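You operate a simulated robot arm through the tools that you are given. There is no shell and no other tool. Be economical: measure what you need, move in short steps, check, and stop when the job is done.

Carry out the task below with a simulated robot arm. There is one attempt and no reset: what you move stays moved.

Task
With the grey meter, find the magenta patch on the long desk's sheet that misses 1.30 D; correct its zone.
Fine: meter back on its mat; white slider to magenta and ZONE dial to that patch's number, then MORE twice if it read low, LESS twice if high; leave the sheet; leave the long desk's other controls.

It is judged by the outcome, as a careful person would: the job done as asked, and still so three seconds after it is handed in. It fails if anything else is knocked over, pushed out of place, dropped, spilled or broken. Flat cloth is picked up by pressing the open fingertips on it (5 to 10 N) and closing them slowly along it; thin cloth reads only 2 to 8 mm in the jaws.

Robot
A 7-joint arm with a two-finger parallel gripper, fixed in place. Base frame: the origin is at the foot of the arm, x ahead of it, y to its left, z up; the work surface is at about z = 930. Lengths are in mm, angles in rad, forces in N, time in s.
With the tool pointing down near the work surface it reaches from about 480 to 920 mm from the base axis. Its first joint turns from -2.007 to 2.007 rad. Payload 3.91 kg.
The tool frame sits at the grasp point between the pads (the TCP): z along the fingers, y along the line on which they close. The tips reach 30 mm beyond it. The gripper opens to 110 mm. The fingers are 20 mm wide and 10 mm thick; the gripper's body (48 by 112 mm) begins 55 mm behind the TCP.
Orientation is that of the tool frame in the base frame, as [roll, pitch, yaw] about the fixed x, y, z axes, in that order (R = Rz(yaw) Ry(pitch) Rx(roll)). With the fingers straight down and closing along the base's y, the tool's x points along the base's -x, its y along +y and its z along -z.

Tools
- The arm moves only by the tool move_arm. Its argument "plan" is a list that holds one entry, the list of rows, each a list of 7 numbers: the shift along the base's x, y, z in units of 500 mm (1.0 is 500 mm), then the turn, a rotation vector about the base's x, y, z in units of 90 degrees (1.0 is 90 degrees), then the opening, from 0 (shut) to 1 (fully open). In form: [[[dx, dy, dz, rx, ry, rz, hand], ...]]. A call has 1 to 20 rows; each row is the pose to reach, as a shift and turn from the pose commanded when the call began. A call with a number of a shift or a turn outside -1 to 1 is refused whole. Each row takes 0.2 s and may step no farther than 50 mm and 0.15 rad from the row before; otherwise, or with a gripper value out of range, the whole call is refused. A pose out of reach is approached as far as the arm can. The call stops where the force on the tool passes 40 N (or 10 N more than at its start, if that is more) or the arm is blocked; 0.2 s more then pass. The fingers move at their own pace (about 153 mm/s each) and stop on an object; they squeeze with about 24 N. The grip force told is the motor's: it shows also when the fingers shut on nothing. Time passes only in rows, and 0.2 s behind the last, so rows that repeat a pose let the fingers close. The reply holds the time, the measured pose of the TCP, the force on the tool along the base axes, the opening and the grip force, in the units named above and with some noise, with the torque about the TCP (base axes, N m) and any sound that the robot's microphone picked up.
- Cameras (640 x 400 px; columns grow to the right, rows downward): "scene" is fixed at [391.7, 651, 1488.2]; the picture's right is [-0.84, -0.54, 0.00], its down [-0.29, 0.45, -0.84] and it looks along [0.46, -0.71, -0.54] (base axes); focal length 325 px, centre (320, 200). "wrist" rides on the gripper at [72, 17, -103] in the tool frame; the picture's right is [-0.23, 0.97, 0.00], its down [-0.76, -0.18, -0.62] and it looks along [-0.61, -0.14, 0.78] (tool axes); focal length 222 px, centre (320, 200). There is no depth. A picture from a camera that has moved, and an enlarged one, comes with that camera's place and axes in the base frame and with its lens. The place of the scene camera against the robot may be out by one fixed shift of up to 25 mm in any direction.
- get_image(camera): a new picture of that camera. No time passes.
- lift_body(by): slides the trunk up (or, below 0, down) by that many mm; the arm rides with it, the base frame stays. It gives what a move gives, with no picture.
- zoom(camera, box): a new picture of the part [left, top, right, bottom] of that camera's present view, enlarged. No time passes.
- finish_job(): hands the job in; it is judged then, once.

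Go step by step. Nothing tells you positions but the pictures and the camera data: compare them with the known pose of the tool, close in by small moves and look again before you grip or let go. The budget is 120 turns and 76 pictures, counting those below and the enlarged ones. Unless the task says otherwise, let go and move clear before handing in, and close with one line.

The tools are called after "Emit:" by a JSON object that holds its "fn" and its "kwargs". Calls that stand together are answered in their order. move_arm: Moves the arm, as the interface text tells. Its arguments: {"type":"object","properties":{"plan":{"type":"array"}},"required":["plan"]} The other tools are called the same way: lift_body (by) slides the trunk up or down; get_image (camera) takes a picture; zoom (camera, box) takes an enlarged picture of a part of a camera's view; finish_job () hands the job in.

At the start:

```text
clock: 0.0
tool_pos: [609.9, -267.8, 1303.4]
ee_rot: [-3.142, 0.0, 3.139]
wrist_force: [0.2, -0.6, -0.2]
torque: [-0.03, 0.01, -0.04]
finger_gap: 110.2
finger_force: 0.0
trunk travel left (down, up): [-850.0, 140.0]
```

scene: 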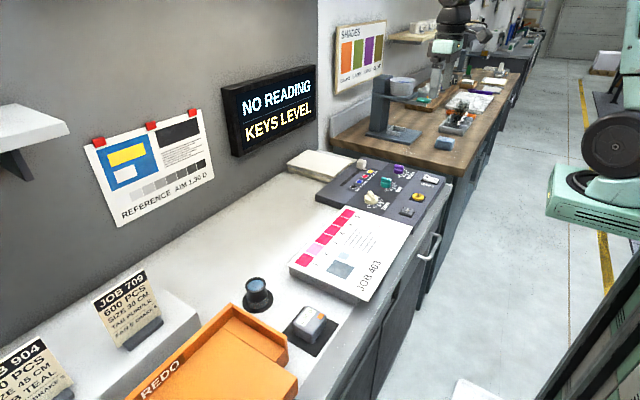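
wrist: 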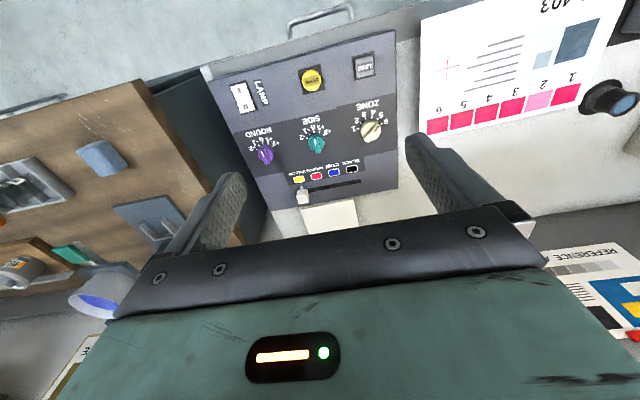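

I see the long desk with the sheet, control panel, a grey meter on a dark mat and a display. I'll zoom in for details first.

Emit:
{"fn": "zoom", "kwargs": {"camera": "scene", "box": [220, 200, 420, 325]}}

Emit:
{"fn": "zoom", "kwargs": {"camera": "scene", "box": [310, 130, 470, 230]}}

Emit:
{"fn": "zoom", "kwargs": {"camera": "scene", "box": [220, 260, 380, 360]}}

Emit:
{"fn": "zoom", "kwargs": {"camera": "wrist", "box": [200, 20, 420, 220]}}

```text
3.20 times, centred on (320, 262) of scene
camera zoom: at [391.7, 651.0, 1488.2], right [-0.84, -0.54, 0.0], down [-0.29, 0.45, -0.84], along [0.46, -0.71, -0.54], focal length 1040 px, centre (320, 0)
```

zoom: 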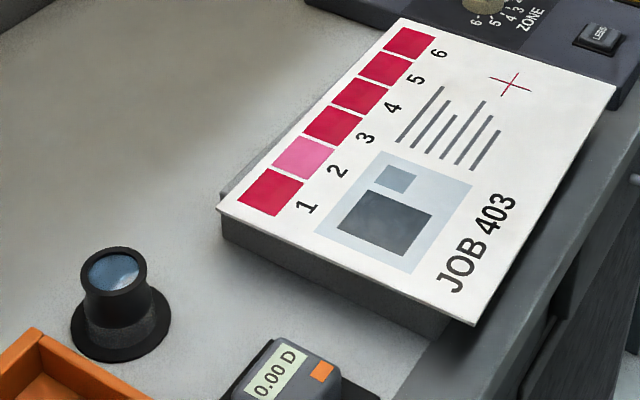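

```text
4.00 times, centred on (390, 180) of scene
camera zoom: at [391.7, 651.0, 1488.2], right [-0.84, -0.54, 0.0], down [-0.29, 0.45, -0.84], along [0.46, -0.71, -0.54], focal length 1300 px, centre (40, 280)
```

zoom: 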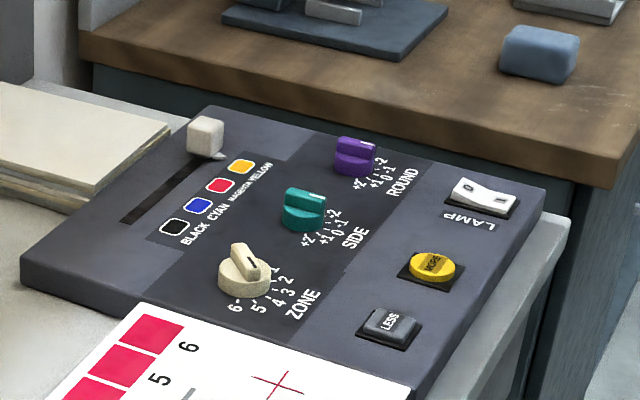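

```text
4.00 times, centred on (300, 310) of scene
camera zoom: at [391.7, 651.0, 1488.2], right [-0.84, -0.54, 0.0], down [-0.29, 0.45, -0.84], along [0.46, -0.71, -0.54], focal length 1300 px, centre (400, -240)
```

zoom: 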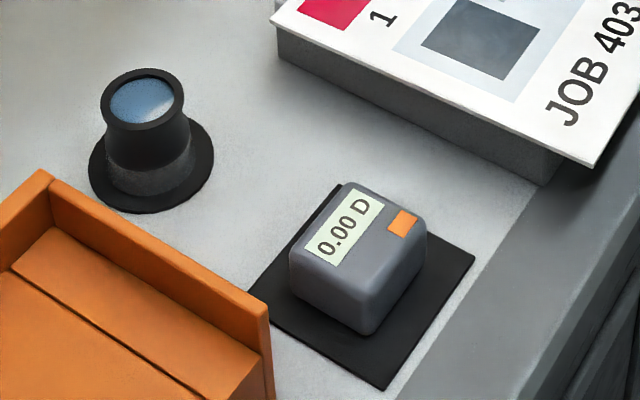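

```text
2.00 times, centred on (310, 120) of wrist
camera zoom: at [538.3, -249.6, 1407.3], right [0.23, 0.97, 0.0], down [0.76, -0.18, 0.62], along [0.61, -0.14, -0.78], focal length 444 px, centre (340, 360)
```

zoom: 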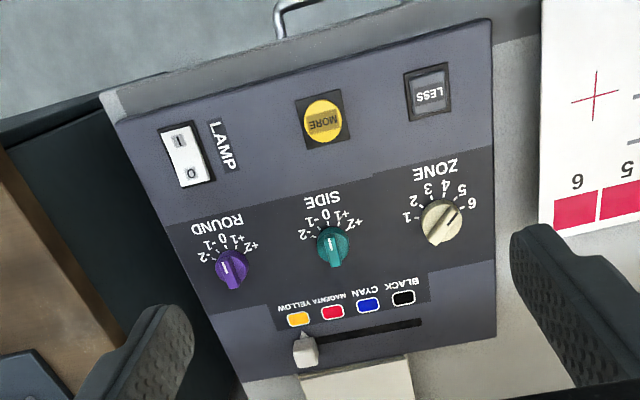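

The arm's at the panel end, and the meter looks to be near (625, 327). I'll move over for a close view with the wrist camera.

Emit:
{"fn": "move_arm", "kwargs": {"plan": [[[-0.01, 0.1, -0.02, 0, 0, 0, 1], [-0.02, 0.19, -0.04, 0, 0, 0, 1], [-0.03, 0.28, -0.06, 0, 0, 0, 1], [-0.04, 0.37, -0.08, 0, 0, 0, 1], [-0.05, 0.46, -0.1, 0, 0, 0, 1], [-0.06, 0.55, -0.12, 0, 0, 0, 1], [-0.07, 0.64, -0.14, 0, 0, 0, 1], [-0.08, 0.73, -0.16, 0, 0, 0, 1], [-0.09, 0.82, -0.18, 0, 0, 0, 1], [-0.1, 0.91, -0.2, 0, 0, 0, 1], [-0.12, 1.0, -0.2, 0, 0, 0, 1]]]}}

Emit:
{"fn": "get_image", "kwargs": {"camera": "wrist"}}

```text
refused: row 1 steps farther than a row can; nothing moved
```

```text
69 pictures are left
camera wrist: at [538.3, -249.6, 1407.3], right [0.23, 0.97, 0.0], down [0.76, -0.18, 0.62], along [0.61, -0.14, -0.78], focal length 222 px, centre (320, 200)
```

wrist: 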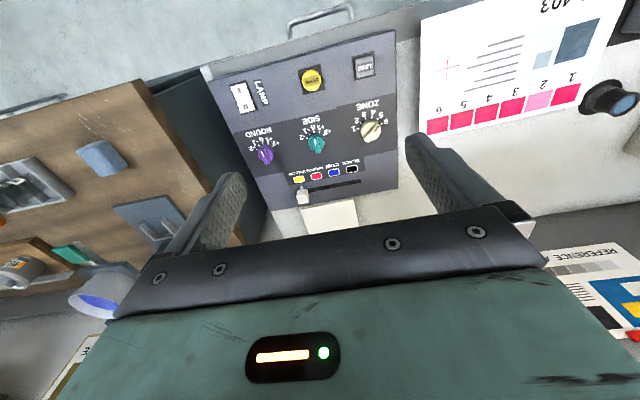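

First step was slightly too big; retry with smaller rows.

Emit:
{"fn": "move_arm", "kwargs": {"plan": [[[-0.01, 0.08, -0.02, 0, 0, 0, 1], [-0.02, 0.16, -0.04, 0, 0, 0, 1], [-0.03, 0.24, -0.06, 0, 0, 0, 1], [-0.04, 0.32, -0.08, 0, 0, 0, 1], [-0.05, 0.4, -0.1, 0, 0, 0, 1], [-0.06, 0.48, -0.12, 0, 0, 0, 1], [-0.07, 0.56, -0.14, 0, 0, 0, 1], [-0.08, 0.64, -0.16, 0, 0, 0, 1], [-0.09, 0.72, -0.18, 0, 0, 0, 1], [-0.1, 0.8, -0.2, 0, 0, 0, 1], [-0.11, 0.88, -0.2, 0, 0, 0, 1], [-0.12, 0.96, -0.2, 0, 0, 0, 1], [-0.12, 1.0, -0.2, 0, 0, 0, 1]]]}}

Emit:
{"fn": "get_image", "kwargs": {"camera": "wrist"}}

```text
clock: 2.8
tool_pos: [550.2, 235.6, 1203.1]
ee_rot: [3.141, 0.001, 3.139]
wrist_force: [-0.9, -0.1, 0.8]
torque: [0.03, -0.01, 0.01]
finger_gap: 110.3
finger_force: 0.1
trunk travel left (down, up): [-850.0, 140.0]
```

```text
68 pictures are left
camera wrist: at [478.5, 251.9, 1307.2], right [0.23, 0.97, 0.0], down [0.76, -0.18, 0.62], along [0.61, -0.14, -0.78], focal length 222 px, centre (320, 200)
```

wrist: 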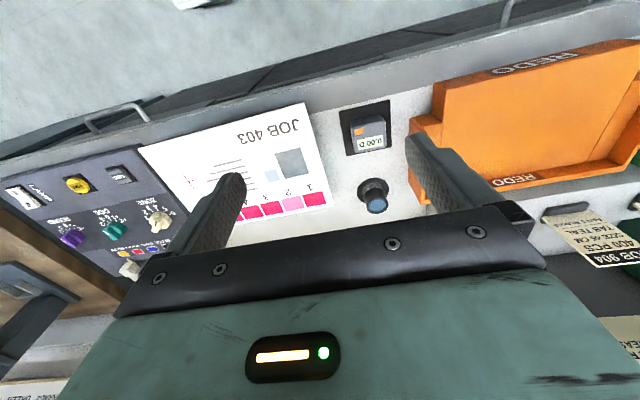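

Emit:
{"fn": "zoom", "kwargs": {"camera": "wrist", "box": [310, 80, 438, 160]}}

Emit:
{"fn": "zoom", "kwargs": {"camera": "wrist", "box": [130, 90, 338, 220]}}

```text
5.00 times, centred on (374, 120) of wrist
camera zoom: at [478.5, 251.9, 1307.2], right [0.23, 0.97, 0.0], down [0.76, -0.18, 0.62], along [0.61, -0.14, -0.78], focal length 1111 px, centre (50, 600)
```

zoom: 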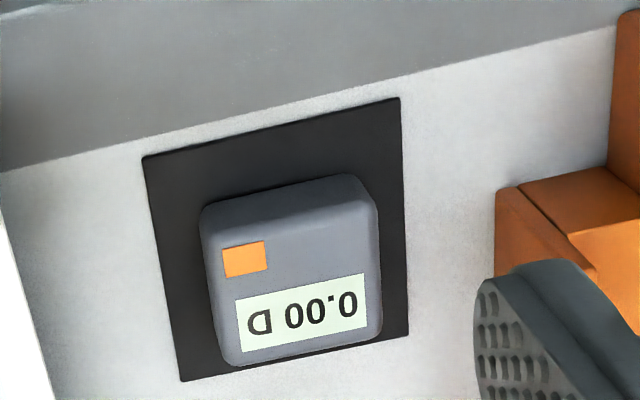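

```text
3.08 times, centred on (234, 155) of wrist
camera zoom: at [478.5, 251.9, 1307.2], right [0.23, 0.97, 0.0], down [0.76, -0.18, 0.62], along [0.61, -0.14, -0.78], focal length 684 px, centre (585, 338)
```

zoom: 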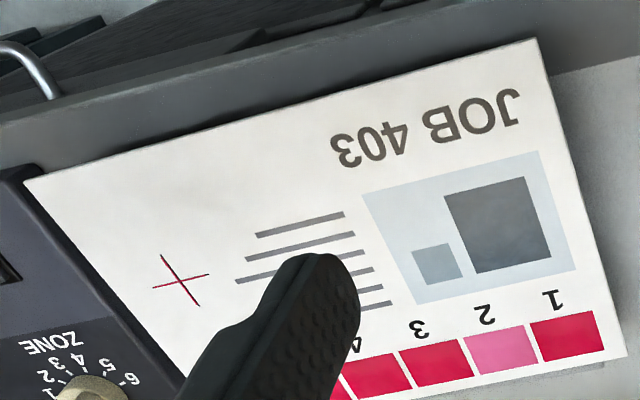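

Mat centre is about (640, 298), aligned with the axes, and the meter sits on it at roughly (631, 296). I'm moving closer, above it.

Emit:
{"fn": "move_arm", "kwargs": {"plan": [[[0.02, 0.04, -0.06, 0, 0, 0, 1], [0.04, 0.08, -0.12, 0, 0, 0, 1], [0.06, 0.12, -0.18, 0, 0, 0, 1], [0.08, 0.124, -0.246, 0, 0, 0, 1], [0.08, 0.124, -0.246, 0, 0, 0, 1]]]}}

Emit:
{"fn": "get_image", "kwargs": {"camera": "wrist"}}

```text
clock: 4.0
tool_pos: [592.4, 293.6, 1079.0]
ee_rot: [3.142, 0.001, 3.141]
wrist_force: [-0.4, -0.1, 0.9]
torque: [0.03, 0.01, 0.01]
finger_gap: 110.1
finger_force: 0.0
trunk travel left (down, up): [-850.0, 140.0]
```

```text
65 pictures are left
camera wrist: at [519.5, 310.6, 1184.3], right [0.23, 0.97, 0.0], down [0.76, -0.18, 0.62], along [0.61, -0.14, -0.78], focal length 222 px, centre (320, 200)
```

wrist: 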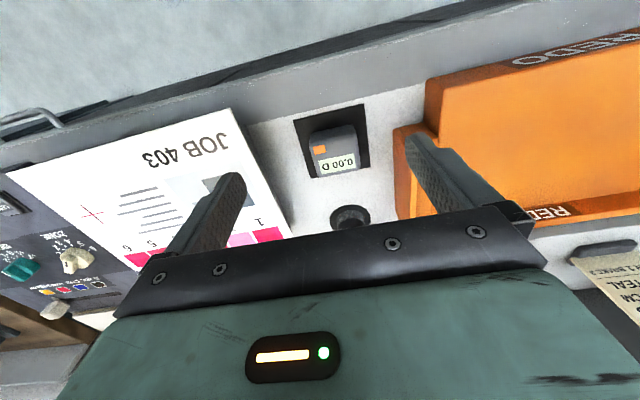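

Emit:
{"fn": "zoom", "kwargs": {"camera": "wrist", "box": [264, 90, 424, 190]}}

```text
4.00 times, centred on (344, 140) of wrist
camera zoom: at [519.5, 310.6, 1184.3], right [0.23, 0.97, 0.0], down [0.76, -0.18, 0.62], along [0.61, -0.14, -0.78], focal length 888 px, centre (224, 440)
```

zoom: 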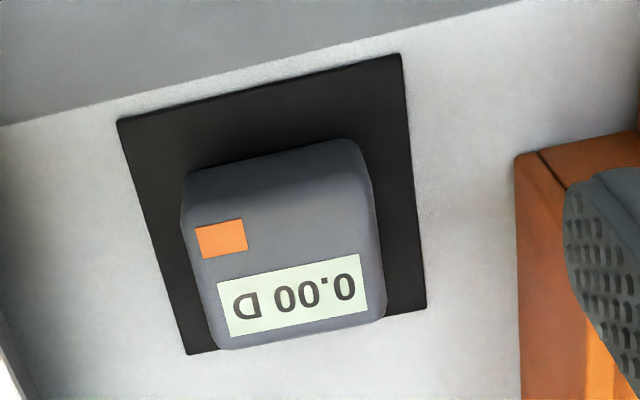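

Meter appears centred on the mat near (637, 301), about 48 mm wide in y. I'll go over it with a narrower opening and descend part-way.

Emit:
{"fn": "move_arm", "kwargs": {"plan": [[[0.045, 0.007, 0, 0, 0, 0, 0.7], [0.091, 0.014, 0, 0, 0, 0, 0.7], [0.091, 0.014, -0.06, 0, 0, 0, 0.7], [0.091, 0.014, -0.1, 0, 0, 0, 0.7], [0.091, 0.014, -0.1, 0, 0, 0, 0.7]]]}}

Emit:
{"fn": "get_image", "kwargs": {"camera": "wrist"}}

Emit:
{"fn": "zoom", "kwargs": {"camera": "scene", "box": [220, 240, 380, 340]}}

```text
clock: 5.2
tool_pos: [637.1, 300.3, 1030.0]
ee_rot: [-3.142, 0.001, 3.141]
wrist_force: [-0.8, -0.6, -0.6]
torque: [-0.01, -0.01, -0.04]
finger_gap: 77.1
finger_force: 0.2
trunk travel left (down, up): [-850.0, 140.0]
```

```text
63 pictures are left
camera wrist: at [564.1, 319.2, 1134.5], right [0.23, 0.97, 0.0], down [0.76, -0.18, 0.62], along [0.61, -0.14, -0.78], focal length 222 px, centre (320, 200)
```

wrist: 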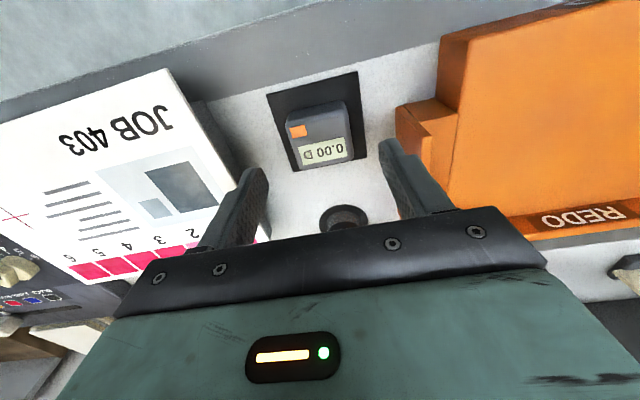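

```text
4.00 times, centred on (300, 290) of scene
camera zoom: at [391.7, 651.0, 1488.2], right [-0.84, -0.54, 0.0], down [-0.29, 0.45, -0.84], along [0.46, -0.71, -0.54], focal length 1300 px, centre (400, -160)
```

zoom: 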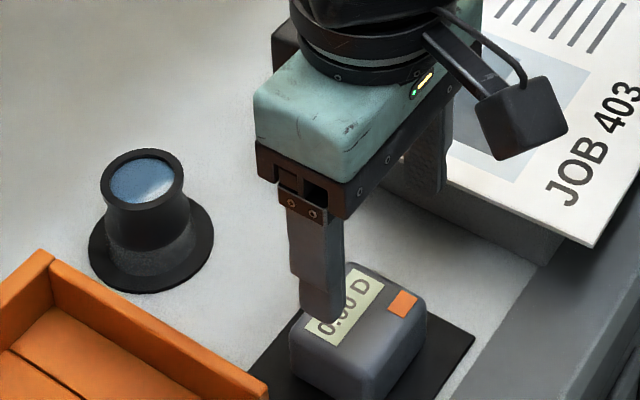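

The alignment looks right: the fingers straddle the meter with clearance to the tray. I'll descend and grip slowly.

Emit:
{"fn": "move_arm", "kwargs": {"plan": [[[0.006, 0.003, -0.05, 0, 0, 0, 0.7], [0.006, 0.003, -0.1, 0, 0, 0, 0.7], [0.006, 0.003, -0.125, 0, 0, 0, 0.7], [0.006, 0.003, -0.125, 0, 0, 0, 0.7], [0.006, 0.003, -0.125, 0, 0, 0, 0.5], [0.006, 0.003, -0.125, 0, 0, 0, 0.4], [0.006, 0.003, -0.125, 0, 0, 0, 0.3], [0.006, 0.003, -0.125, 0, 0, 0, 0.3]]]}}

Emit:
{"fn": "zoom", "kwargs": {"camera": "scene", "box": [220, 240, 380, 340]}}

```text
clock: 7.0
tool_pos: [639.2, 303.0, 967.0]
ee_rot: [-3.141, -0.002, 3.141]
wrist_force: [-0.5, 0.8, -0.3]
torque: [-0.01, -0.01, 0.02]
finger_gap: 57.5
finger_force: 24.3
trunk travel left (down, up): [-850.0, 140.0]
```

```text
4.00 times, centred on (300, 290) of scene
camera zoom: at [391.7, 651.0, 1488.2], right [-0.84, -0.54, 0.0], down [-0.29, 0.45, -0.84], along [0.46, -0.71, -0.54], focal length 1300 px, centre (400, -160)
```

zoom: 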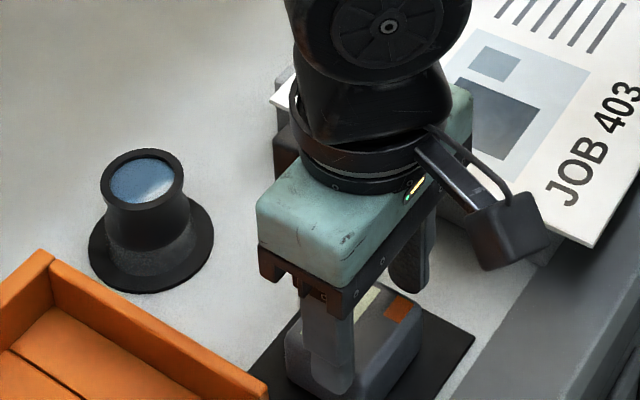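

The grip holds at 57.5 mm. I'll lift and carry the meter to above patch 1, near (748, 178), to check the alignment.

Emit:
{"fn": "move_arm", "kwargs": {"plan": [[[0, 0, 0.04, 0, 0, 0, 0.3], [0, 0, 0.1, 0, 0, 0, 0.3], [0, 0, 0.16, 0, 0, 0, 0.3], [0.05, -0.06, 0.16, 0, 0, 0, 0.3], [0.1, -0.12, 0.16, 0, 0, 0, 0.3], [0.15, -0.18, 0.16, 0, 0, 0, 0.3], [0.2, -0.23, 0.16, 0, 0, 0, 0.3], [0.218, -0.25, 0.16, 0, 0, 0, 0.3], [0.218, -0.25, 0.16, 0, 0, 0, 0.3]]]}}

Emit:
{"fn": "get_image", "kwargs": {"camera": "wrist"}}

Emit:
{"fn": "get_image", "kwargs": {"camera": "scene"}}

```text
clock: 9.0
tool_pos: [747.6, 179.1, 1048.1]
ee_rot: [-3.14, 0.0, -3.141]
wrist_force: [-0.1, -0.1, -1.1]
torque: [0.02, 0.01, 0.01]
finger_gap: 57.6
finger_force: 23.6
trunk travel left (down, up): [-850.0, 140.0]
```

```text
60 pictures are left
camera wrist: at [677.0, 195.9, 1152.4], right [0.23, 0.97, 0.0], down [0.76, -0.18, 0.62], along [0.61, -0.14, -0.78], focal length 222 px, centre (320, 200)
```

wrist: 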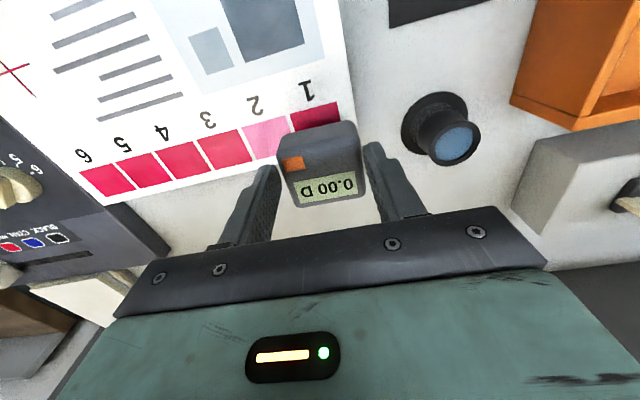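

```text
59 pictures are left
```

scene: 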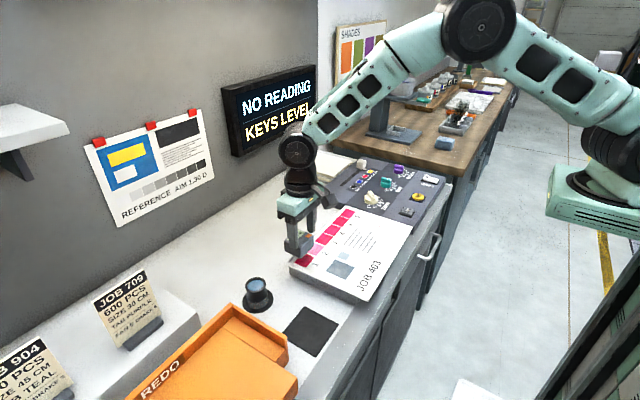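

Patch 1 is directly below at about (750, 179). Lowering in small steps.

Emit:
{"fn": "move_arm", "kwargs": {"plan": [[[0.003, 0, -0.04, 0, 0, 0, 0.3], [0.003, 0, -0.08, 0, 0, 0, 0.3], [0.003, 0, -0.09, 0, 0, 0, 0.3], [0.003, 0, -0.094, 0, 0, 0, 0.3], [0.003, 0, -0.094, 0, 0, 0, 0.3]]]}}

Emit:
{"fn": "zoom", "kwargs": {"camera": "scene", "box": [220, 60, 380, 300]}}

```text
clock: 10.2
tool_pos: [751.6, 178.2, 1002.9]
ee_rot: [3.14, 0.002, 3.14]
wrist_force: [4.0, 2.0, 23.0]
torque: [0.03, -0.2, 0.03]
finger_gap: 57.4
finger_force: 23.9
trunk travel left (down, up): [-850.0, 140.0]
```

```text
1.67 times, centred on (300, 180) of scene
camera zoom: at [391.7, 651.0, 1488.2], right [-0.84, -0.54, 0.0], down [-0.29, 0.45, -0.84], along [0.46, -0.71, -0.54], focal length 542 px, centre (353, 233)
```

zoom: 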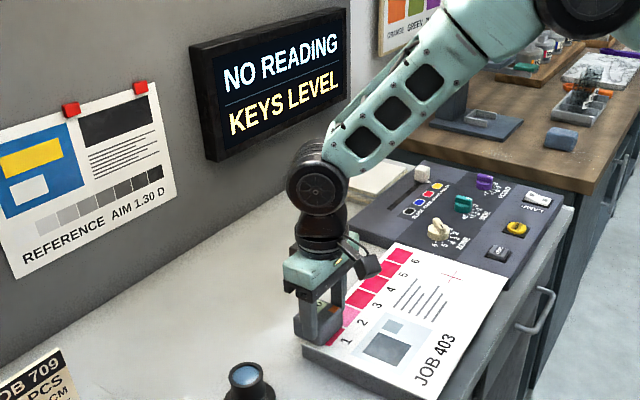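

Emit:
{"fn": "zoom", "kwargs": {"camera": "wrist", "box": [220, 60, 420, 220]}}

```text
2.50 times, centred on (320, 140) of wrist
camera zoom: at [678.0, 196.1, 1107.0], right [0.23, 0.97, 0.0], down [0.76, -0.18, 0.62], along [0.61, -0.14, -0.78], focal length 555 px, centre (320, 350)
```

zoom: 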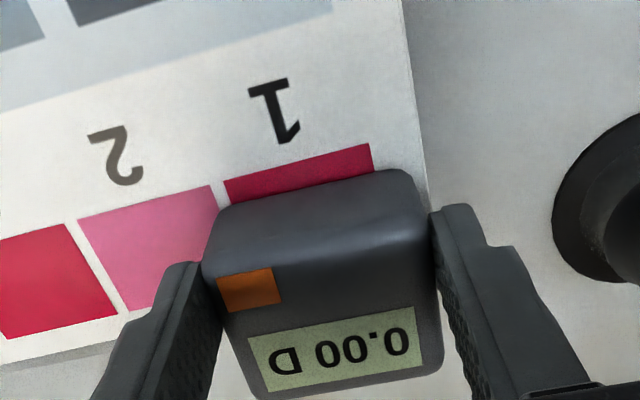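

No reading yet: the meter is about 8 mm too far out on patch 1 (centre at about (743, 179)). I'll lift, shift and set it down again.

Emit:
{"fn": "move_arm", "kwargs": {"plan": [[[0, 0, 0.03, 0, 0, 0, 0.3], [-0.016, 0.002, 0.03, 0, 0, 0, 0.3], [-0.016, 0.002, 0.01, 0, 0, 0, 0.3], [-0.016, 0.002, 0.003, 0, 0, 0, 0.3], [-0.016, 0.002, 0.001, 0, 0, 0, 0.3], [-0.016, 0.002, 0.001, 0, 0, 0, 0.3]]]}}

Emit:
{"fn": "zoom", "kwargs": {"camera": "wrist", "box": [220, 60, 420, 220]}}

```text
clock: 11.6
tool_pos: [742.8, 178.2, 1002.2]
ee_rot: [3.14, 0.004, 3.139]
wrist_force: [-2.3, -2.9, 22.5]
torque: [-0.15, 0.03, 0.01]
finger_gap: 57.4
finger_force: 23.6
trunk travel left (down, up): [-850.0, 140.0]
```

```text
2.50 times, centred on (320, 140) of wrist
camera zoom: at [670.0, 196.7, 1106.9], right [0.23, 0.97, 0.0], down [0.76, -0.18, 0.63], along [0.61, -0.14, -0.78], focal length 555 px, centre (320, 350)
```

zoom: 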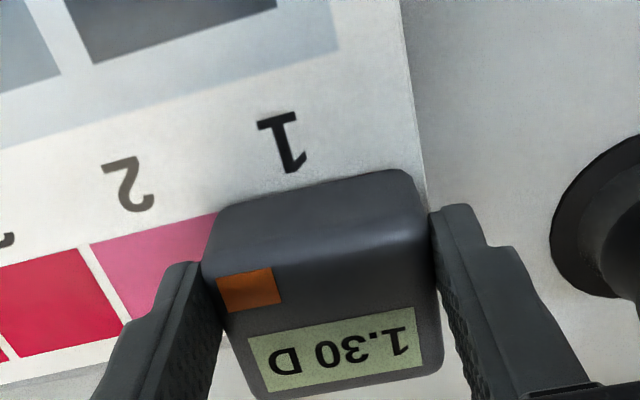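

Patch 1 reads 1.30 D. Next is patch 2, 42 mm along −y.

Emit:
{"fn": "move_arm", "kwargs": {"plan": [[[0, 0, 0.03, 0, 0, 0, 0.3], [0, -0.042, 0.03, 0, 0, 0, 0.3], [0, -0.084, 0.03, 0, 0, 0, 0.3], [0, -0.084, 0.01, 0, 0, 0, 0.3], [0, -0.084, 0.003, 0, 0, 0, 0.3], [0, -0.084, 0.001, 0, 0, 0, 0.3], [0, -0.084, 0.001, 0, 0, 0, 0.3]]]}}

Emit:
{"fn": "zoom", "kwargs": {"camera": "wrist", "box": [220, 60, 420, 220]}}

```text
clock: 13.2
tool_pos: [741.9, 137.8, 1003.3]
ee_rot: [3.141, 0.002, 3.141]
wrist_force: [-0.1, -1.4, 10.6]
torque: [0.0, -0.05, -0.04]
finger_gap: 57.4
finger_force: 24.0
trunk travel left (down, up): [-850.0, 140.0]
```

```text
2.50 times, centred on (320, 140) of wrist
camera zoom: at [669.3, 154.5, 1107.3], right [0.23, 0.97, 0.0], down [0.76, -0.18, 0.62], along [0.61, -0.14, -0.78], focal length 555 px, centre (320, 350)
```

zoom: 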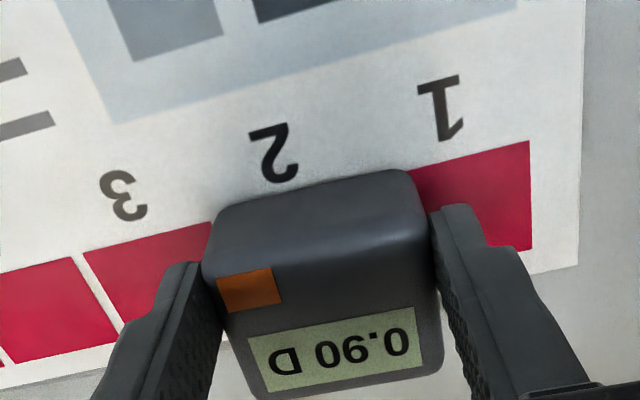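

Patch 2 reads 0.90 D, clearly low, so it needs ZONE 2, slider to magenta and MORE twice. I'm returning the meter to its mat.

Emit:
{"fn": "move_arm", "kwargs": {"plan": [[[0, 0, 0.05, 0, 0, 0, 0.3], [0, 0, 0.1, 0, 0, 0, 0.3], [-0.05, 0.08, 0.1, 0, 0, 0, 0.3], [-0.1, 0.16, 0.1, 0, 0, 0, 0.3], [-0.15, 0.24, 0.1, 0, 0, 0, 0.3], [-0.205, 0.31, 0.1, 0, 0, 0, 0.3], [-0.205, 0.332, 0.06, 0, 0, 0, 0.3], [-0.205, 0.332, 0, 0, 0, 0, 0.3], [-0.205, 0.332, -0.05, 0, 0, 0, 0.3], [-0.205, 0.332, -0.062, 0, 0, 0, 0.3], [-0.205, 0.332, -0.066, 0, 0, 0, 0.3], [-0.205, 0.332, -0.066, 0, 0, 0, 0.3]]]}}

Emit:
{"fn": "zoom", "kwargs": {"camera": "wrist", "box": [200, 40, 440, 240]}}

```text
clock: 15.8
tool_pos: [638.4, 304.1, 967.6]
ee_rot: [-3.141, 0.0, -3.141]
wrist_force: [0.2, -0.6, -1.6]
torque: [-0.01, 0.01, -0.03]
finger_gap: 57.4
finger_force: 23.7
trunk travel left (down, up): [-850.0, 140.0]
```

```text
2.00 times, centred on (320, 140) of wrist
camera zoom: at [566.6, 321.6, 1071.9], right [0.23, 0.97, 0.0], down [0.76, -0.18, 0.62], along [0.61, -0.14, -0.78], focal length 444 px, centre (320, 320)
```

zoom: 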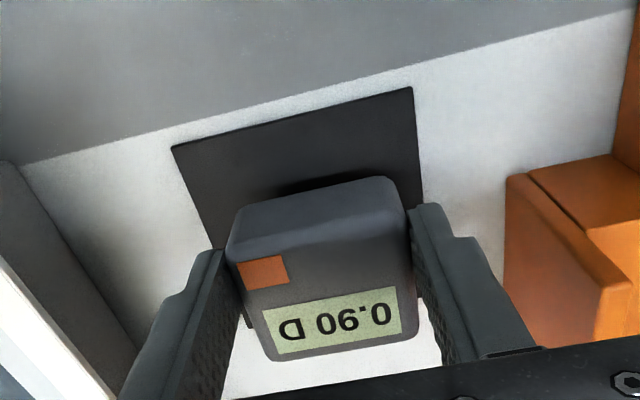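

It's over the mat and nearly touching. Ease down, release and retreat upward.

Emit:
{"fn": "move_arm", "kwargs": {"plan": [[[0, 0, -0.002, 0, 0, 0, 0.3], [0, 0, -0.003, 0, 0, 0, 0.3], [0, 0, -0.003, 0, 0, 0, 0.6], [0, 0, -0.003, 0, 0, 0, 0.68], [0, 0, -0.003, 0, 0, 0, 0.68], [0, 0, 0.05, 0, 0, 0, 0.68], [0, 0, 0.13, 0, 0, 0, 0.68], [0, 0, 0.22, 0, 0, 0, 0.68], [-0.07, 0, 0.26, 0, 0, 0, 0.68], [-0.07, 0, 0.26, 0, 0, 0, 0.68]]]}}

Emit:
{"fn": "get_image", "kwargs": {"camera": "wrist"}}

```text
clock: 18.0
tool_pos: [606.0, 303.0, 1098.6]
ee_rot: [3.14, 0.001, 3.14]
wrist_force: [0.3, -0.6, -0.4]
torque: [0.02, -0.03, 0.0]
finger_gap: 75.0
finger_force: 0.1
trunk travel left (down, up): [-850.0, 140.0]
```

```text
53 pictures are left
camera wrist: at [533.6, 320.5, 1203.4], right [0.23, 0.97, 0.0], down [0.76, -0.18, 0.62], along [0.61, -0.14, -0.78], focal length 222 px, centre (320, 200)
```

wrist: 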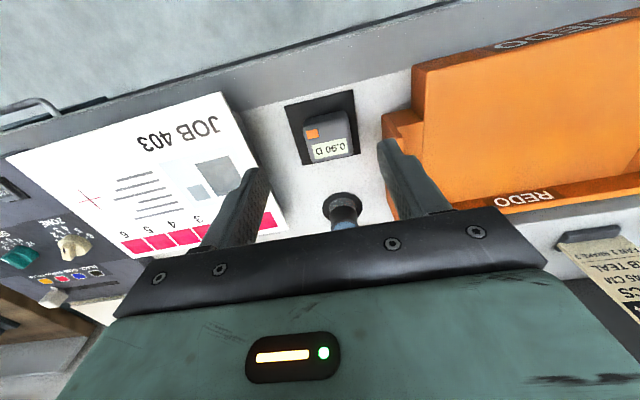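

The meter is back on its mat. Moving over to the control panel, high, with fingers narrower.

Emit:
{"fn": "move_arm", "kwargs": {"plan": [[[0, -0.03, 0.06, 0, 0, 0, 0.5], [0, -0.09, 0.12, 0, 0, 0, 0.4], [0, -0.18, 0.14, 0, 0, 0, 0.4], [0, -0.27, 0.14, 0, 0, 0, 0.4], [0, -0.36, 0.14, 0, 0, 0, 0.4], [0, -0.45, 0.14, 0, 0, 0, 0.4], [0, -0.54, 0.14, 0, 0, 0, 0.4], [0, -0.63, 0.14, 0, 0, 0, 0.4], [0, -0.72, 0.14, 0, 0, 0, 0.4], [0, -0.81, 0.14, 0, 0, 0, 0.4], [0, -0.9, 0.14, 0, 0, 0, 0.4], [0, -0.99, 0.14, 0, 0, 0, 0.4], [0, -0.99, 0.14, 0, 0, 0, 0.4]]]}}

Emit:
{"fn": "get_image", "kwargs": {"camera": "wrist"}}

```text
clock: 20.8
tool_pos: [603.5, -189.5, 1170.0]
ee_rot: [3.142, -0.001, 3.141]
wrist_force: [0.5, 0.3, 0.7]
torque: [0.01, -0.02, 0.0]
finger_gap: 44.0
finger_force: 0.0
trunk travel left (down, up): [-850.0, 140.0]
```

```text
52 pictures are left
camera wrist: at [530.2, -173.1, 1274.4], right [0.23, 0.97, 0.0], down [0.76, -0.18, 0.62], along [0.61, -0.14, -0.78], focal length 222 px, centre (320, 200)
```

wrist: 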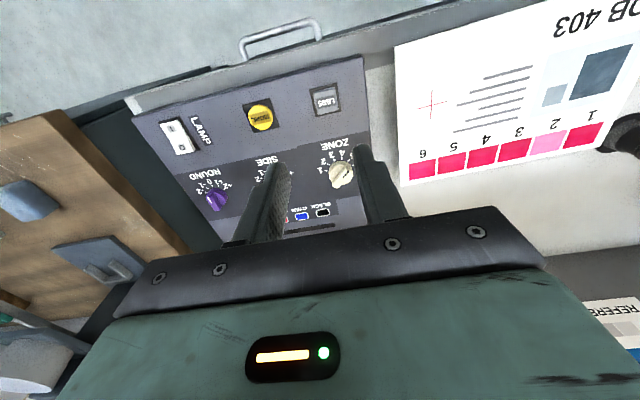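

Emit:
{"fn": "zoom", "kwargs": {"camera": "wrist", "box": [230, 70, 390, 220]}}

Emit:
{"fn": "zoom", "kwargs": {"camera": "scene", "box": [330, 140, 450, 220]}}

```text
2.67 times, centred on (310, 145) of wrist
camera zoom: at [530.2, -173.1, 1274.4], right [0.23, 0.97, 0.0], down [0.76, -0.18, 0.62], along [0.61, -0.14, -0.78], focal length 592 px, centre (347, 347)
```

zoom: 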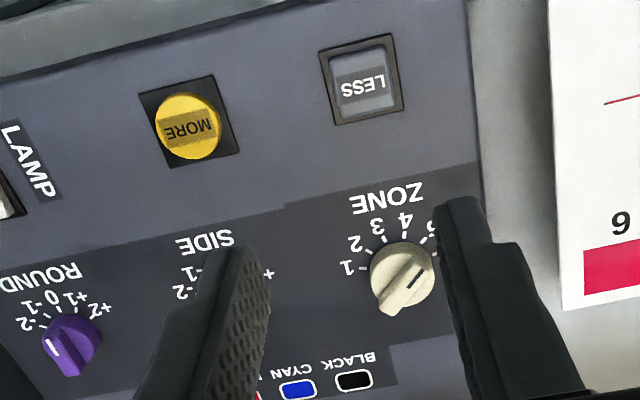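

```text
5.00 times, centred on (390, 180) of scene
camera zoom: at [391.7, 651.0, 1488.2], right [-0.84, -0.54, 0.0], down [-0.29, 0.45, -0.84], along [0.46, -0.71, -0.54], focal length 1625 px, centre (-30, 300)
```

zoom: 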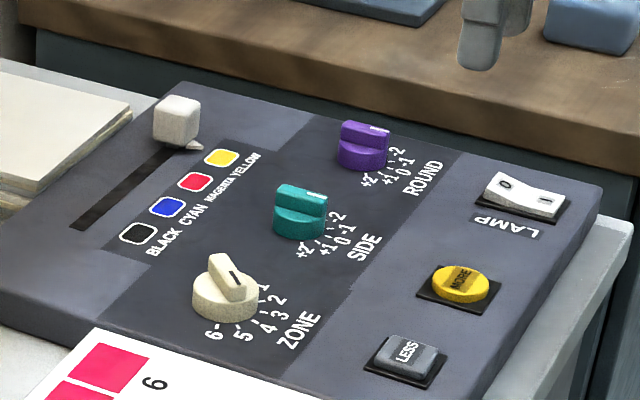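

I need a closer look at the ZONE dial and panel height. Moving lower, with hand open wide for a clear view.

Emit:
{"fn": "move_arm", "kwargs": {"plan": [[[0.01, 0, -0.06, 0, 0, 0, 0.7], [0.02, 0, -0.12, 0, 0, 0, 1], [0.024, 0, -0.18, 0, 0, 0, 1], [0.024, 0, -0.18, 0, 0, 0, 1]]]}}

Emit:
{"fn": "get_image", "kwargs": {"camera": "wrist"}}

Emit:
{"fn": "zoom", "kwargs": {"camera": "wrist", "box": [220, 60, 420, 220]}}

```text
clock: 21.8
tool_pos: [616.7, -190.9, 1076.9]
ee_rot: [-3.141, -0.001, 3.141]
wrist_force: [-1.2, -0.2, 0.0]
torque: [-0.02, 0.01, 0.05]
finger_gap: 110.1
finger_force: 0.0
trunk travel left (down, up): [-850.0, 140.0]
```

```text
49 pictures are left
camera wrist: at [544.2, -173.3, 1181.5], right [0.23, 0.97, 0.0], down [0.76, -0.18, 0.62], along [0.61, -0.14, -0.78], focal length 222 px, centre (320, 200)
```

wrist: 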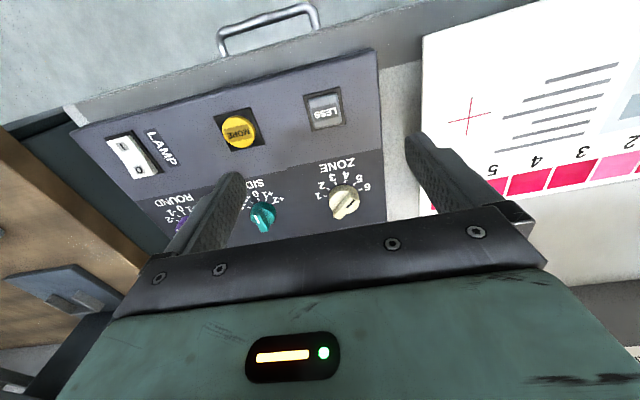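

```text
2.50 times, centred on (320, 140) of wrist
camera zoom: at [544.2, -173.3, 1181.5], right [0.23, 0.97, 0.0], down [0.76, -0.18, 0.62], along [0.61, -0.14, -0.78], focal length 555 px, centre (320, 350)
```

zoom: 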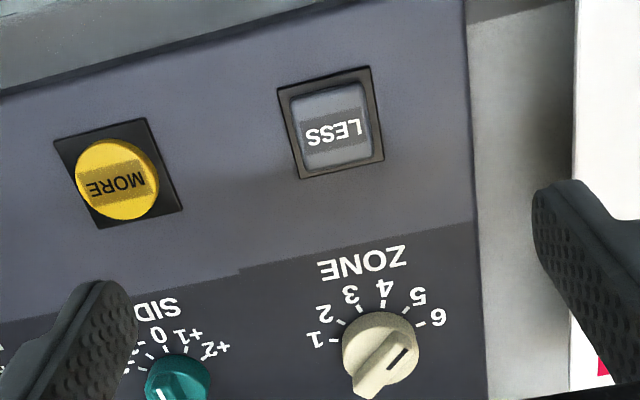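

Emit:
{"fn": "zoom", "kwargs": {"camera": "wrist", "box": [310, 150, 390, 225]}}

Emit:
{"fn": "zoom", "kwargs": {"camera": "scene", "box": [355, 180, 403, 212]}}

```text
5.33 times, centred on (350, 188) of wrist
camera zoom: at [544.2, -173.3, 1181.5], right [0.23, 0.97, 0.0], down [0.76, -0.18, 0.62], along [0.61, -0.14, -0.78], focal length 1185 px, centre (160, 267)
```

zoom: 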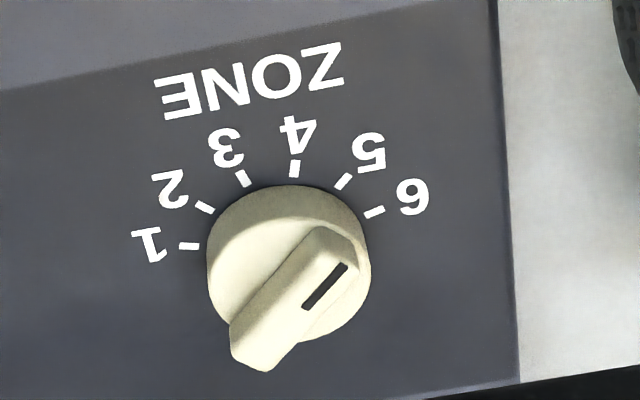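

```text
12.50 times, centred on (379, 196) of scene
camera zoom: at [391.7, 651.0, 1488.2], right [-0.84, -0.54, 0.0], down [-0.29, 0.45, -0.84], along [0.46, -0.71, -0.54], focal length 4063 px, centre (-418, 250)
```

zoom: 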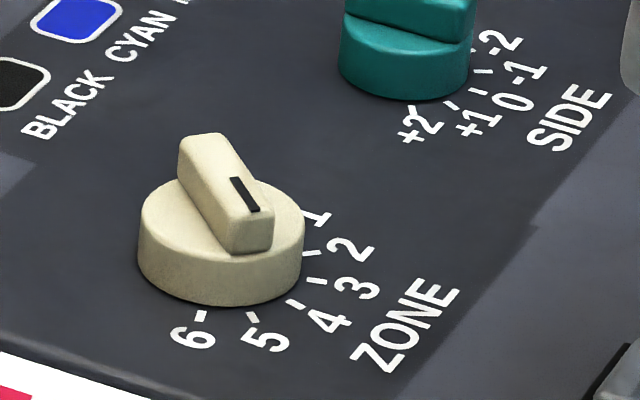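

The dial's ticks show it at 5, centre near (718, −183); it has to turn about 96° counter-clockwise to reach 2. Slider first: it's at the yellow end near (840, −365), so I'll move to view it.

Emit:
{"fn": "move_arm", "kwargs": {"plan": [[[0.04, -0.06, 0.03, 0, 0, 0, 1], [0.08, -0.12, 0.03, 0, 0, 0, 1], [0.12, -0.18, 0.03, 0, 0, 0, 1], [0.16, -0.24, 0.03, 0, 0, 0, 1], [0.206, -0.3, 0.03, 0, 0, 0, 1], [0.206, -0.3, 0.03, 0, 0, 0, 1]]]}}

Emit:
{"fn": "get_image", "kwargs": {"camera": "wrist"}}

Emit:
{"fn": "zoom", "kwargs": {"camera": "wrist", "box": [230, 80, 410, 220]}}

```text
clock: 23.2
tool_pos: [719.3, -343.5, 1092.7]
ee_rot: [3.141, -0.001, -3.141]
wrist_force: [0.4, 0.3, 0.7]
torque: [-0.01, 0.04, -0.01]
finger_gap: 110.1
finger_force: 0.1
trunk travel left (down, up): [-850.0, 140.0]
```

```text
45 pictures are left
camera wrist: at [647.0, -325.2, 1198.5], right [0.23, 0.97, 0.0], down [0.76, -0.18, 0.62], along [0.61, -0.14, -0.78], focal length 222 px, centre (320, 200)
```

wrist: 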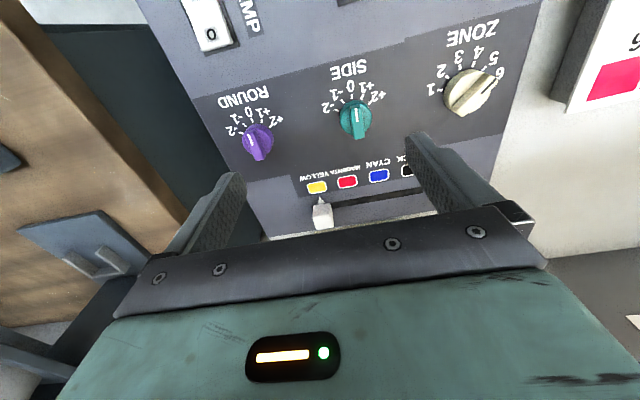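

```text
2.86 times, centred on (320, 150) of wrist
camera zoom: at [647.0, -325.2, 1198.5], right [0.23, 0.97, 0.0], down [0.76, -0.18, 0.62], along [0.61, -0.14, -0.78], focal length 635 px, centre (320, 343)
```

zoom: 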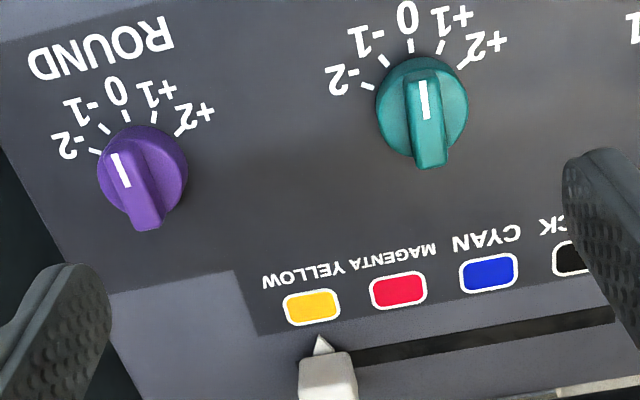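

The slider is near (856, −369), at the edge of straight-down reach, so I'll tilt the fingers outward about 25° and hover over it with a 45 mm opening.

Emit:
{"fn": "move_arm", "kwargs": {"plan": [[[0.04, -0.01, 0, 0, -0.07, 0, 0.4], [0.08, -0.02, 0, 0, -0.14, 0, 0.4], [0.12, -0.03, 0, 0, -0.21, 0, 0.4], [0.16, -0.04, -0.03, 0, -0.28, 0, 0.4], [0.2, -0.05, -0.08, 0, -0.28, 0, 0.4], [0.2, -0.05, -0.08, 0, -0.28, 0, 0.4]]]}}

Emit:
{"fn": "get_image", "kwargs": {"camera": "wrist"}}

Emit:
{"fn": "zoom", "kwargs": {"camera": "scene", "box": [300, 120, 460, 220]}}

```text
clock: 24.6
tool_pos: [821.3, -368.0, 1052.1]
ee_rot: [3.141, 0.441, 3.14]
wrist_force: [0.5, -0.1, 0.0]
torque: [-0.03, 0.0, 0.0]
finger_gap: 43.7
finger_force: 0.0
trunk travel left (down, up): [-850.0, 140.0]
```

```text
43 pictures are left
camera wrist: at [711.3, -350.0, 1117.0], right [0.21, 0.97, 0.1], down [0.42, -0.18, 0.89], along [0.88, -0.14, -0.45], focal length 222 px, centre (320, 200)
```

wrist: 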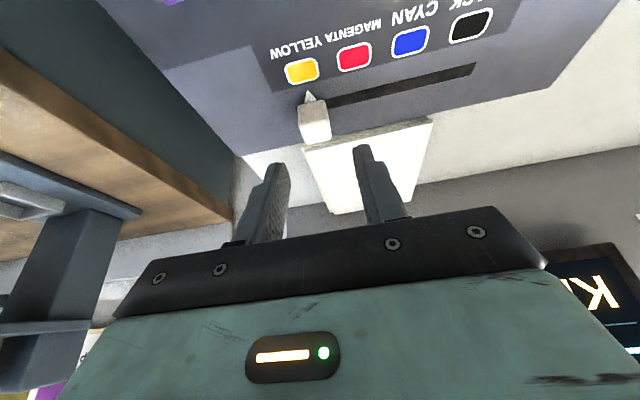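

```text
4.00 times, centred on (380, 170) of scene
camera zoom: at [391.7, 651.0, 1488.2], right [-0.84, -0.54, 0.0], down [-0.29, 0.45, -0.84], along [0.46, -0.71, -0.54], focal length 1300 px, centre (80, 320)
```

zoom: 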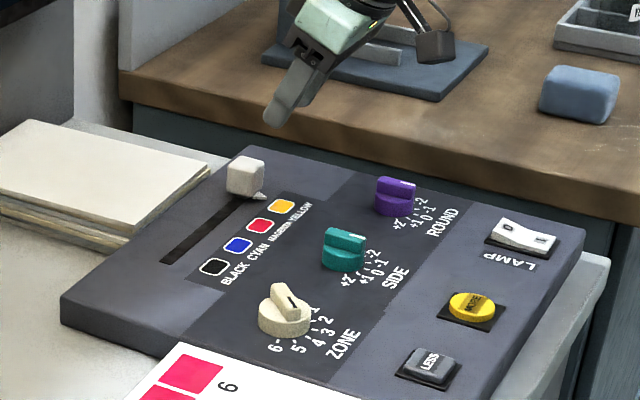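

The slider knob is centred near (848, −368). I'll descend so the fingertips straddle it and check.

Emit:
{"fn": "move_arm", "kwargs": {"plan": [[[0.02, 0, -0.03, 0, 0, 0, 0.4], [0.028, 0, -0.06, 0, 0, 0, 0.4], [0.028, 0, -0.09, 0, 0, 0, 0.4], [0.028, 0, -0.11, 0, 0, 0, 0.4], [0.028, 0, -0.11, 0, 0, 0, 0.4]]]}}

Emit:
{"fn": "zoom", "kwargs": {"camera": "scene", "box": [330, 130, 410, 200]}}

Emit:
{"fn": "zoom", "kwargs": {"camera": "wrist", "box": [230, 60, 410, 220]}}

```text
clock: 25.8
tool_pos: [833.3, -367.1, 998.6]
ee_rot: [-3.14, 0.44, 3.138]
wrist_force: [-0.5, 0.8, 0.4]
torque: [-0.01, -0.02, -0.02]
finger_gap: 44.2
finger_force: 0.0
trunk travel left (down, up): [-850.0, 140.0]
```

```text
5.71 times, centred on (370, 165) of scene
camera zoom: at [391.7, 651.0, 1488.2], right [-0.84, -0.54, 0.0], down [-0.29, 0.45, -0.84], along [0.46, -0.71, -0.54], focal length 1857 px, centre (34, 400)
```

zoom: 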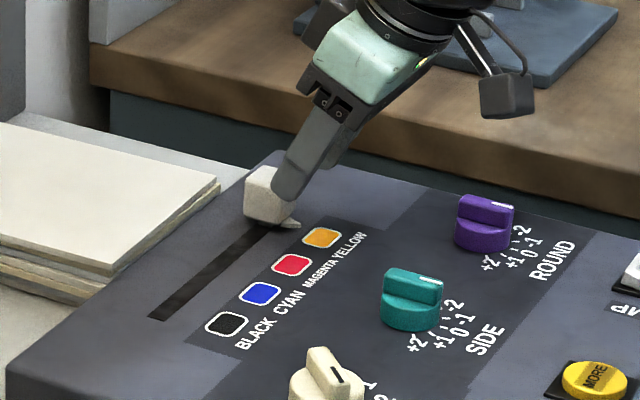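

```text
2.50 times, centred on (320, 140) of wrist
camera zoom: at [724.4, -349.8, 1062.1], right [0.21, 0.97, 0.1], down [0.42, -0.18, 0.89], along [0.88, -0.14, -0.45], focal length 555 px, centre (320, 350)
```

zoom: 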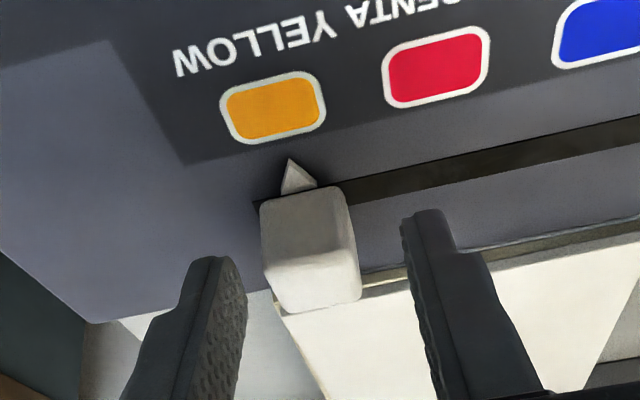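

My height estimates for the panel disagree (935–960), so I'll feel for it: descend gently with the knob between the fingers and watch the force.

Emit:
{"fn": "move_arm", "kwargs": {"plan": [[[0, 0, -0.006, 0, 0, 0, 0.4], [0, 0, -0.012, 0, 0, 0, 0.4], [0, 0, -0.018, 0, 0, 0, 0.4], [0, 0, -0.022, 0, 0, 0, 0.4], [0, 0, -0.022, 0, 0, 0, 0.4]]]}}

Emit:
{"fn": "zoom", "kwargs": {"camera": "scene", "box": [340, 140, 404, 190]}}

```text
clock: 27.0
tool_pos: [833.2, -367.4, 987.4]
ee_rot: [3.141, 0.441, -3.141]
wrist_force: [0.3, -0.1, 0.1]
torque: [0.02, -0.02, -0.02]
finger_gap: 44.3
finger_force: 0.0
trunk travel left (down, up): [-850.0, 140.0]
```

```text
8.00 times, centred on (372, 165) of scene
camera zoom: at [391.7, 651.0, 1488.2], right [-0.84, -0.54, 0.0], down [-0.29, 0.45, -0.84], along [0.46, -0.71, -0.54], focal length 2600 px, centre (-96, 480)
```

zoom: 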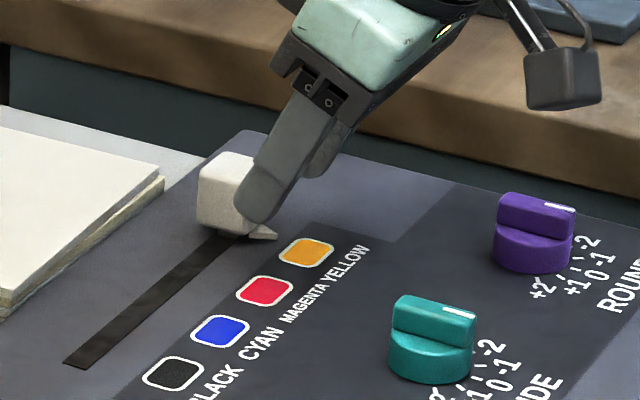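

Now everything is consistent with a lower desk (~905) and panel top ≈ 933, putting the slider knob near (880, −372). I'll shift to it straddling, then look.

Emit:
{"fn": "move_arm", "kwargs": {"plan": [[[0, -0.01, 0, 0, 0, 0, 0.5], [0.03, -0.01, 0, 0, 0, 0, 0.5], [0.06, -0.01, 0, 0, 0, 0, 0.5], [0.066, -0.01, -0.016, 0, 0, 0, 0.5], [0.066, -0.01, -0.016, 0, 0, 0, 0.5]]]}}

Emit:
{"fn": "zoom", "kwargs": {"camera": "scene", "box": [340, 140, 404, 190]}}

Emit:
{"fn": "zoom", "kwargs": {"camera": "wrist", "box": [230, 60, 410, 220]}}

```text
clock: 28.2
tool_pos: [865.6, -370.1, 978.8]
ee_rot: [-3.141, 0.44, 3.141]
wrist_force: [-0.1, -0.5, -0.3]
torque: [0.01, -0.01, 0.02]
finger_gap: 55.1
finger_force: 0.0
trunk travel left (down, up): [-850.0, 140.0]
```

```text
8.00 times, centred on (372, 165) of scene
camera zoom: at [391.7, 651.0, 1488.2], right [-0.84, -0.54, 0.0], down [-0.29, 0.45, -0.84], along [0.46, -0.71, -0.54], focal length 2600 px, centre (-96, 480)
```

zoom: 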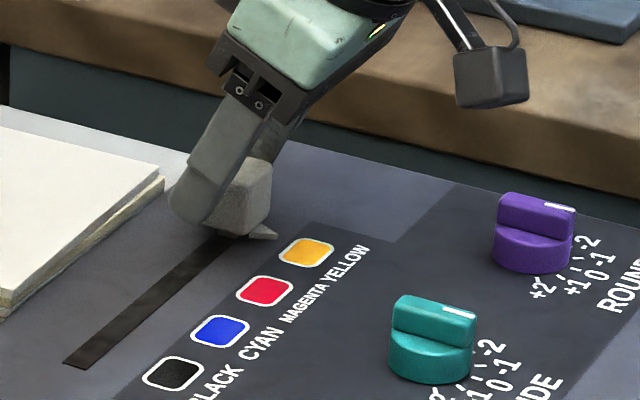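

```text
2.50 times, centred on (320, 140) of wrist
camera zoom: at [756.2, -353.7, 1042.9], right [0.21, 0.97, 0.1], down [0.42, -0.18, 0.89], along [0.88, -0.14, -0.45], focal length 555 px, centre (320, 350)
```

zoom: 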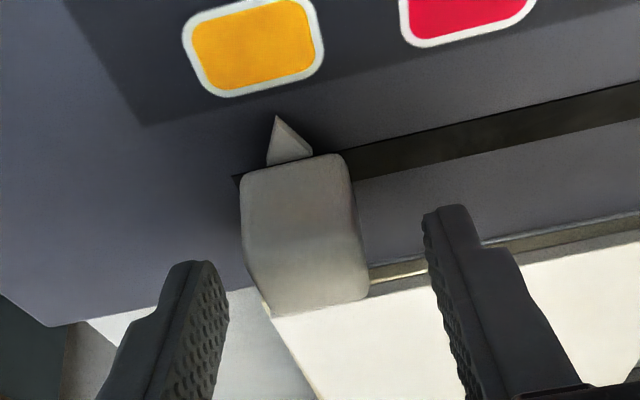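

The fingers straddle the knob properly now. Lower 10 mm and close gently.

Emit:
{"fn": "move_arm", "kwargs": {"plan": [[[0.004, -0.002, -0.01, 0, 0, 0, 0.5], [0.004, -0.002, -0.02, 0, 0, 0, 0.5], [0.004, -0.002, -0.02, 0, 0, 0, 0.4], [0.004, -0.002, -0.02, 0, 0, 0, 0.3], [0.004, -0.002, -0.02, 0, 0, 0, 0.2], [0.004, -0.002, -0.02, 0, 0, 0, 0.15], [0.004, -0.002, -0.02, 0, 0, 0, 0.15]]]}}

Emit:
{"fn": "zoom", "kwargs": {"camera": "wrist", "box": [230, 60, 410, 220]}}

```text
clock: 29.8
tool_pos: [868.9, -372.4, 969.6]
ee_rot: [-3.141, 0.44, -3.142]
wrist_force: [1.6, -2.2, -1.3]
torque: [0.02, -0.58, 0.25]
finger_gap: 27.8
finger_force: 44.8
trunk travel left (down, up): [-850.0, 140.0]
```

```text
2.50 times, centred on (320, 140) of wrist
camera zoom: at [758.4, -354.5, 1033.2], right [0.21, 0.97, 0.1], down [0.42, -0.18, 0.89], along [0.88, -0.14, -0.45], focal length 555 px, centre (320, 350)
```

zoom: 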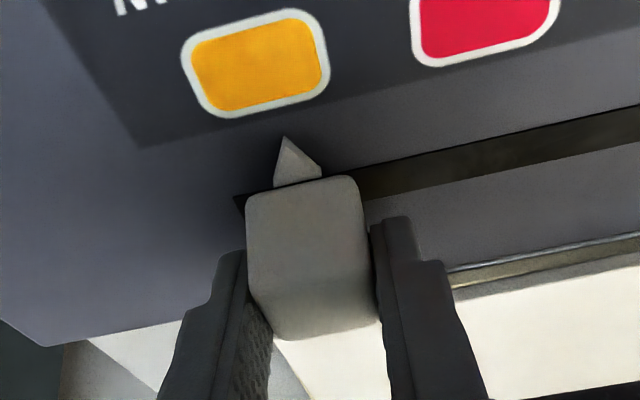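

The knob is gripped. Sliding it +44 mm along y to magenta.

Emit:
{"fn": "move_arm", "kwargs": {"plan": [[[0, 0.015, 0, 0, 0, 0, 0.15], [0, 0.03, 0, 0, 0, 0, 0.15], [0, 0.045, 0, 0, 0, 0, 0.15], [0, 0.06, 0, 0, 0, 0, 0.15], [0, 0.075, 0, 0, 0, 0, 0.15], [0, 0.088, 0, 0, 0, 0, 0.15], [0, 0.088, 0, 0, 0, 0, 0.15]]]}}

Emit:
{"fn": "zoom", "kwargs": {"camera": "wrist", "box": [230, 60, 410, 220]}}

```text
clock: 31.4
tool_pos: [868.4, -328.7, 968.2]
ee_rot: [3.141, 0.44, 3.14]
wrist_force: [-4.9, 0.5, -2.3]
torque: [0.23, -0.44, 0.22]
finger_gap: 28.1
finger_force: 45.0
trunk travel left (down, up): [-850.0, 140.0]
```

```text
2.50 times, centred on (320, 140) of wrist
camera zoom: at [758.5, -310.8, 1033.4], right [0.21, 0.97, 0.1], down [0.42, -0.18, 0.89], along [0.88, -0.14, -0.45], focal length 555 px, centre (320, 350)
```

zoom: 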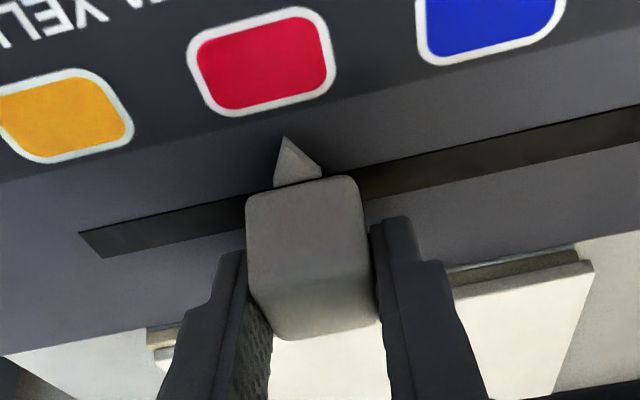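

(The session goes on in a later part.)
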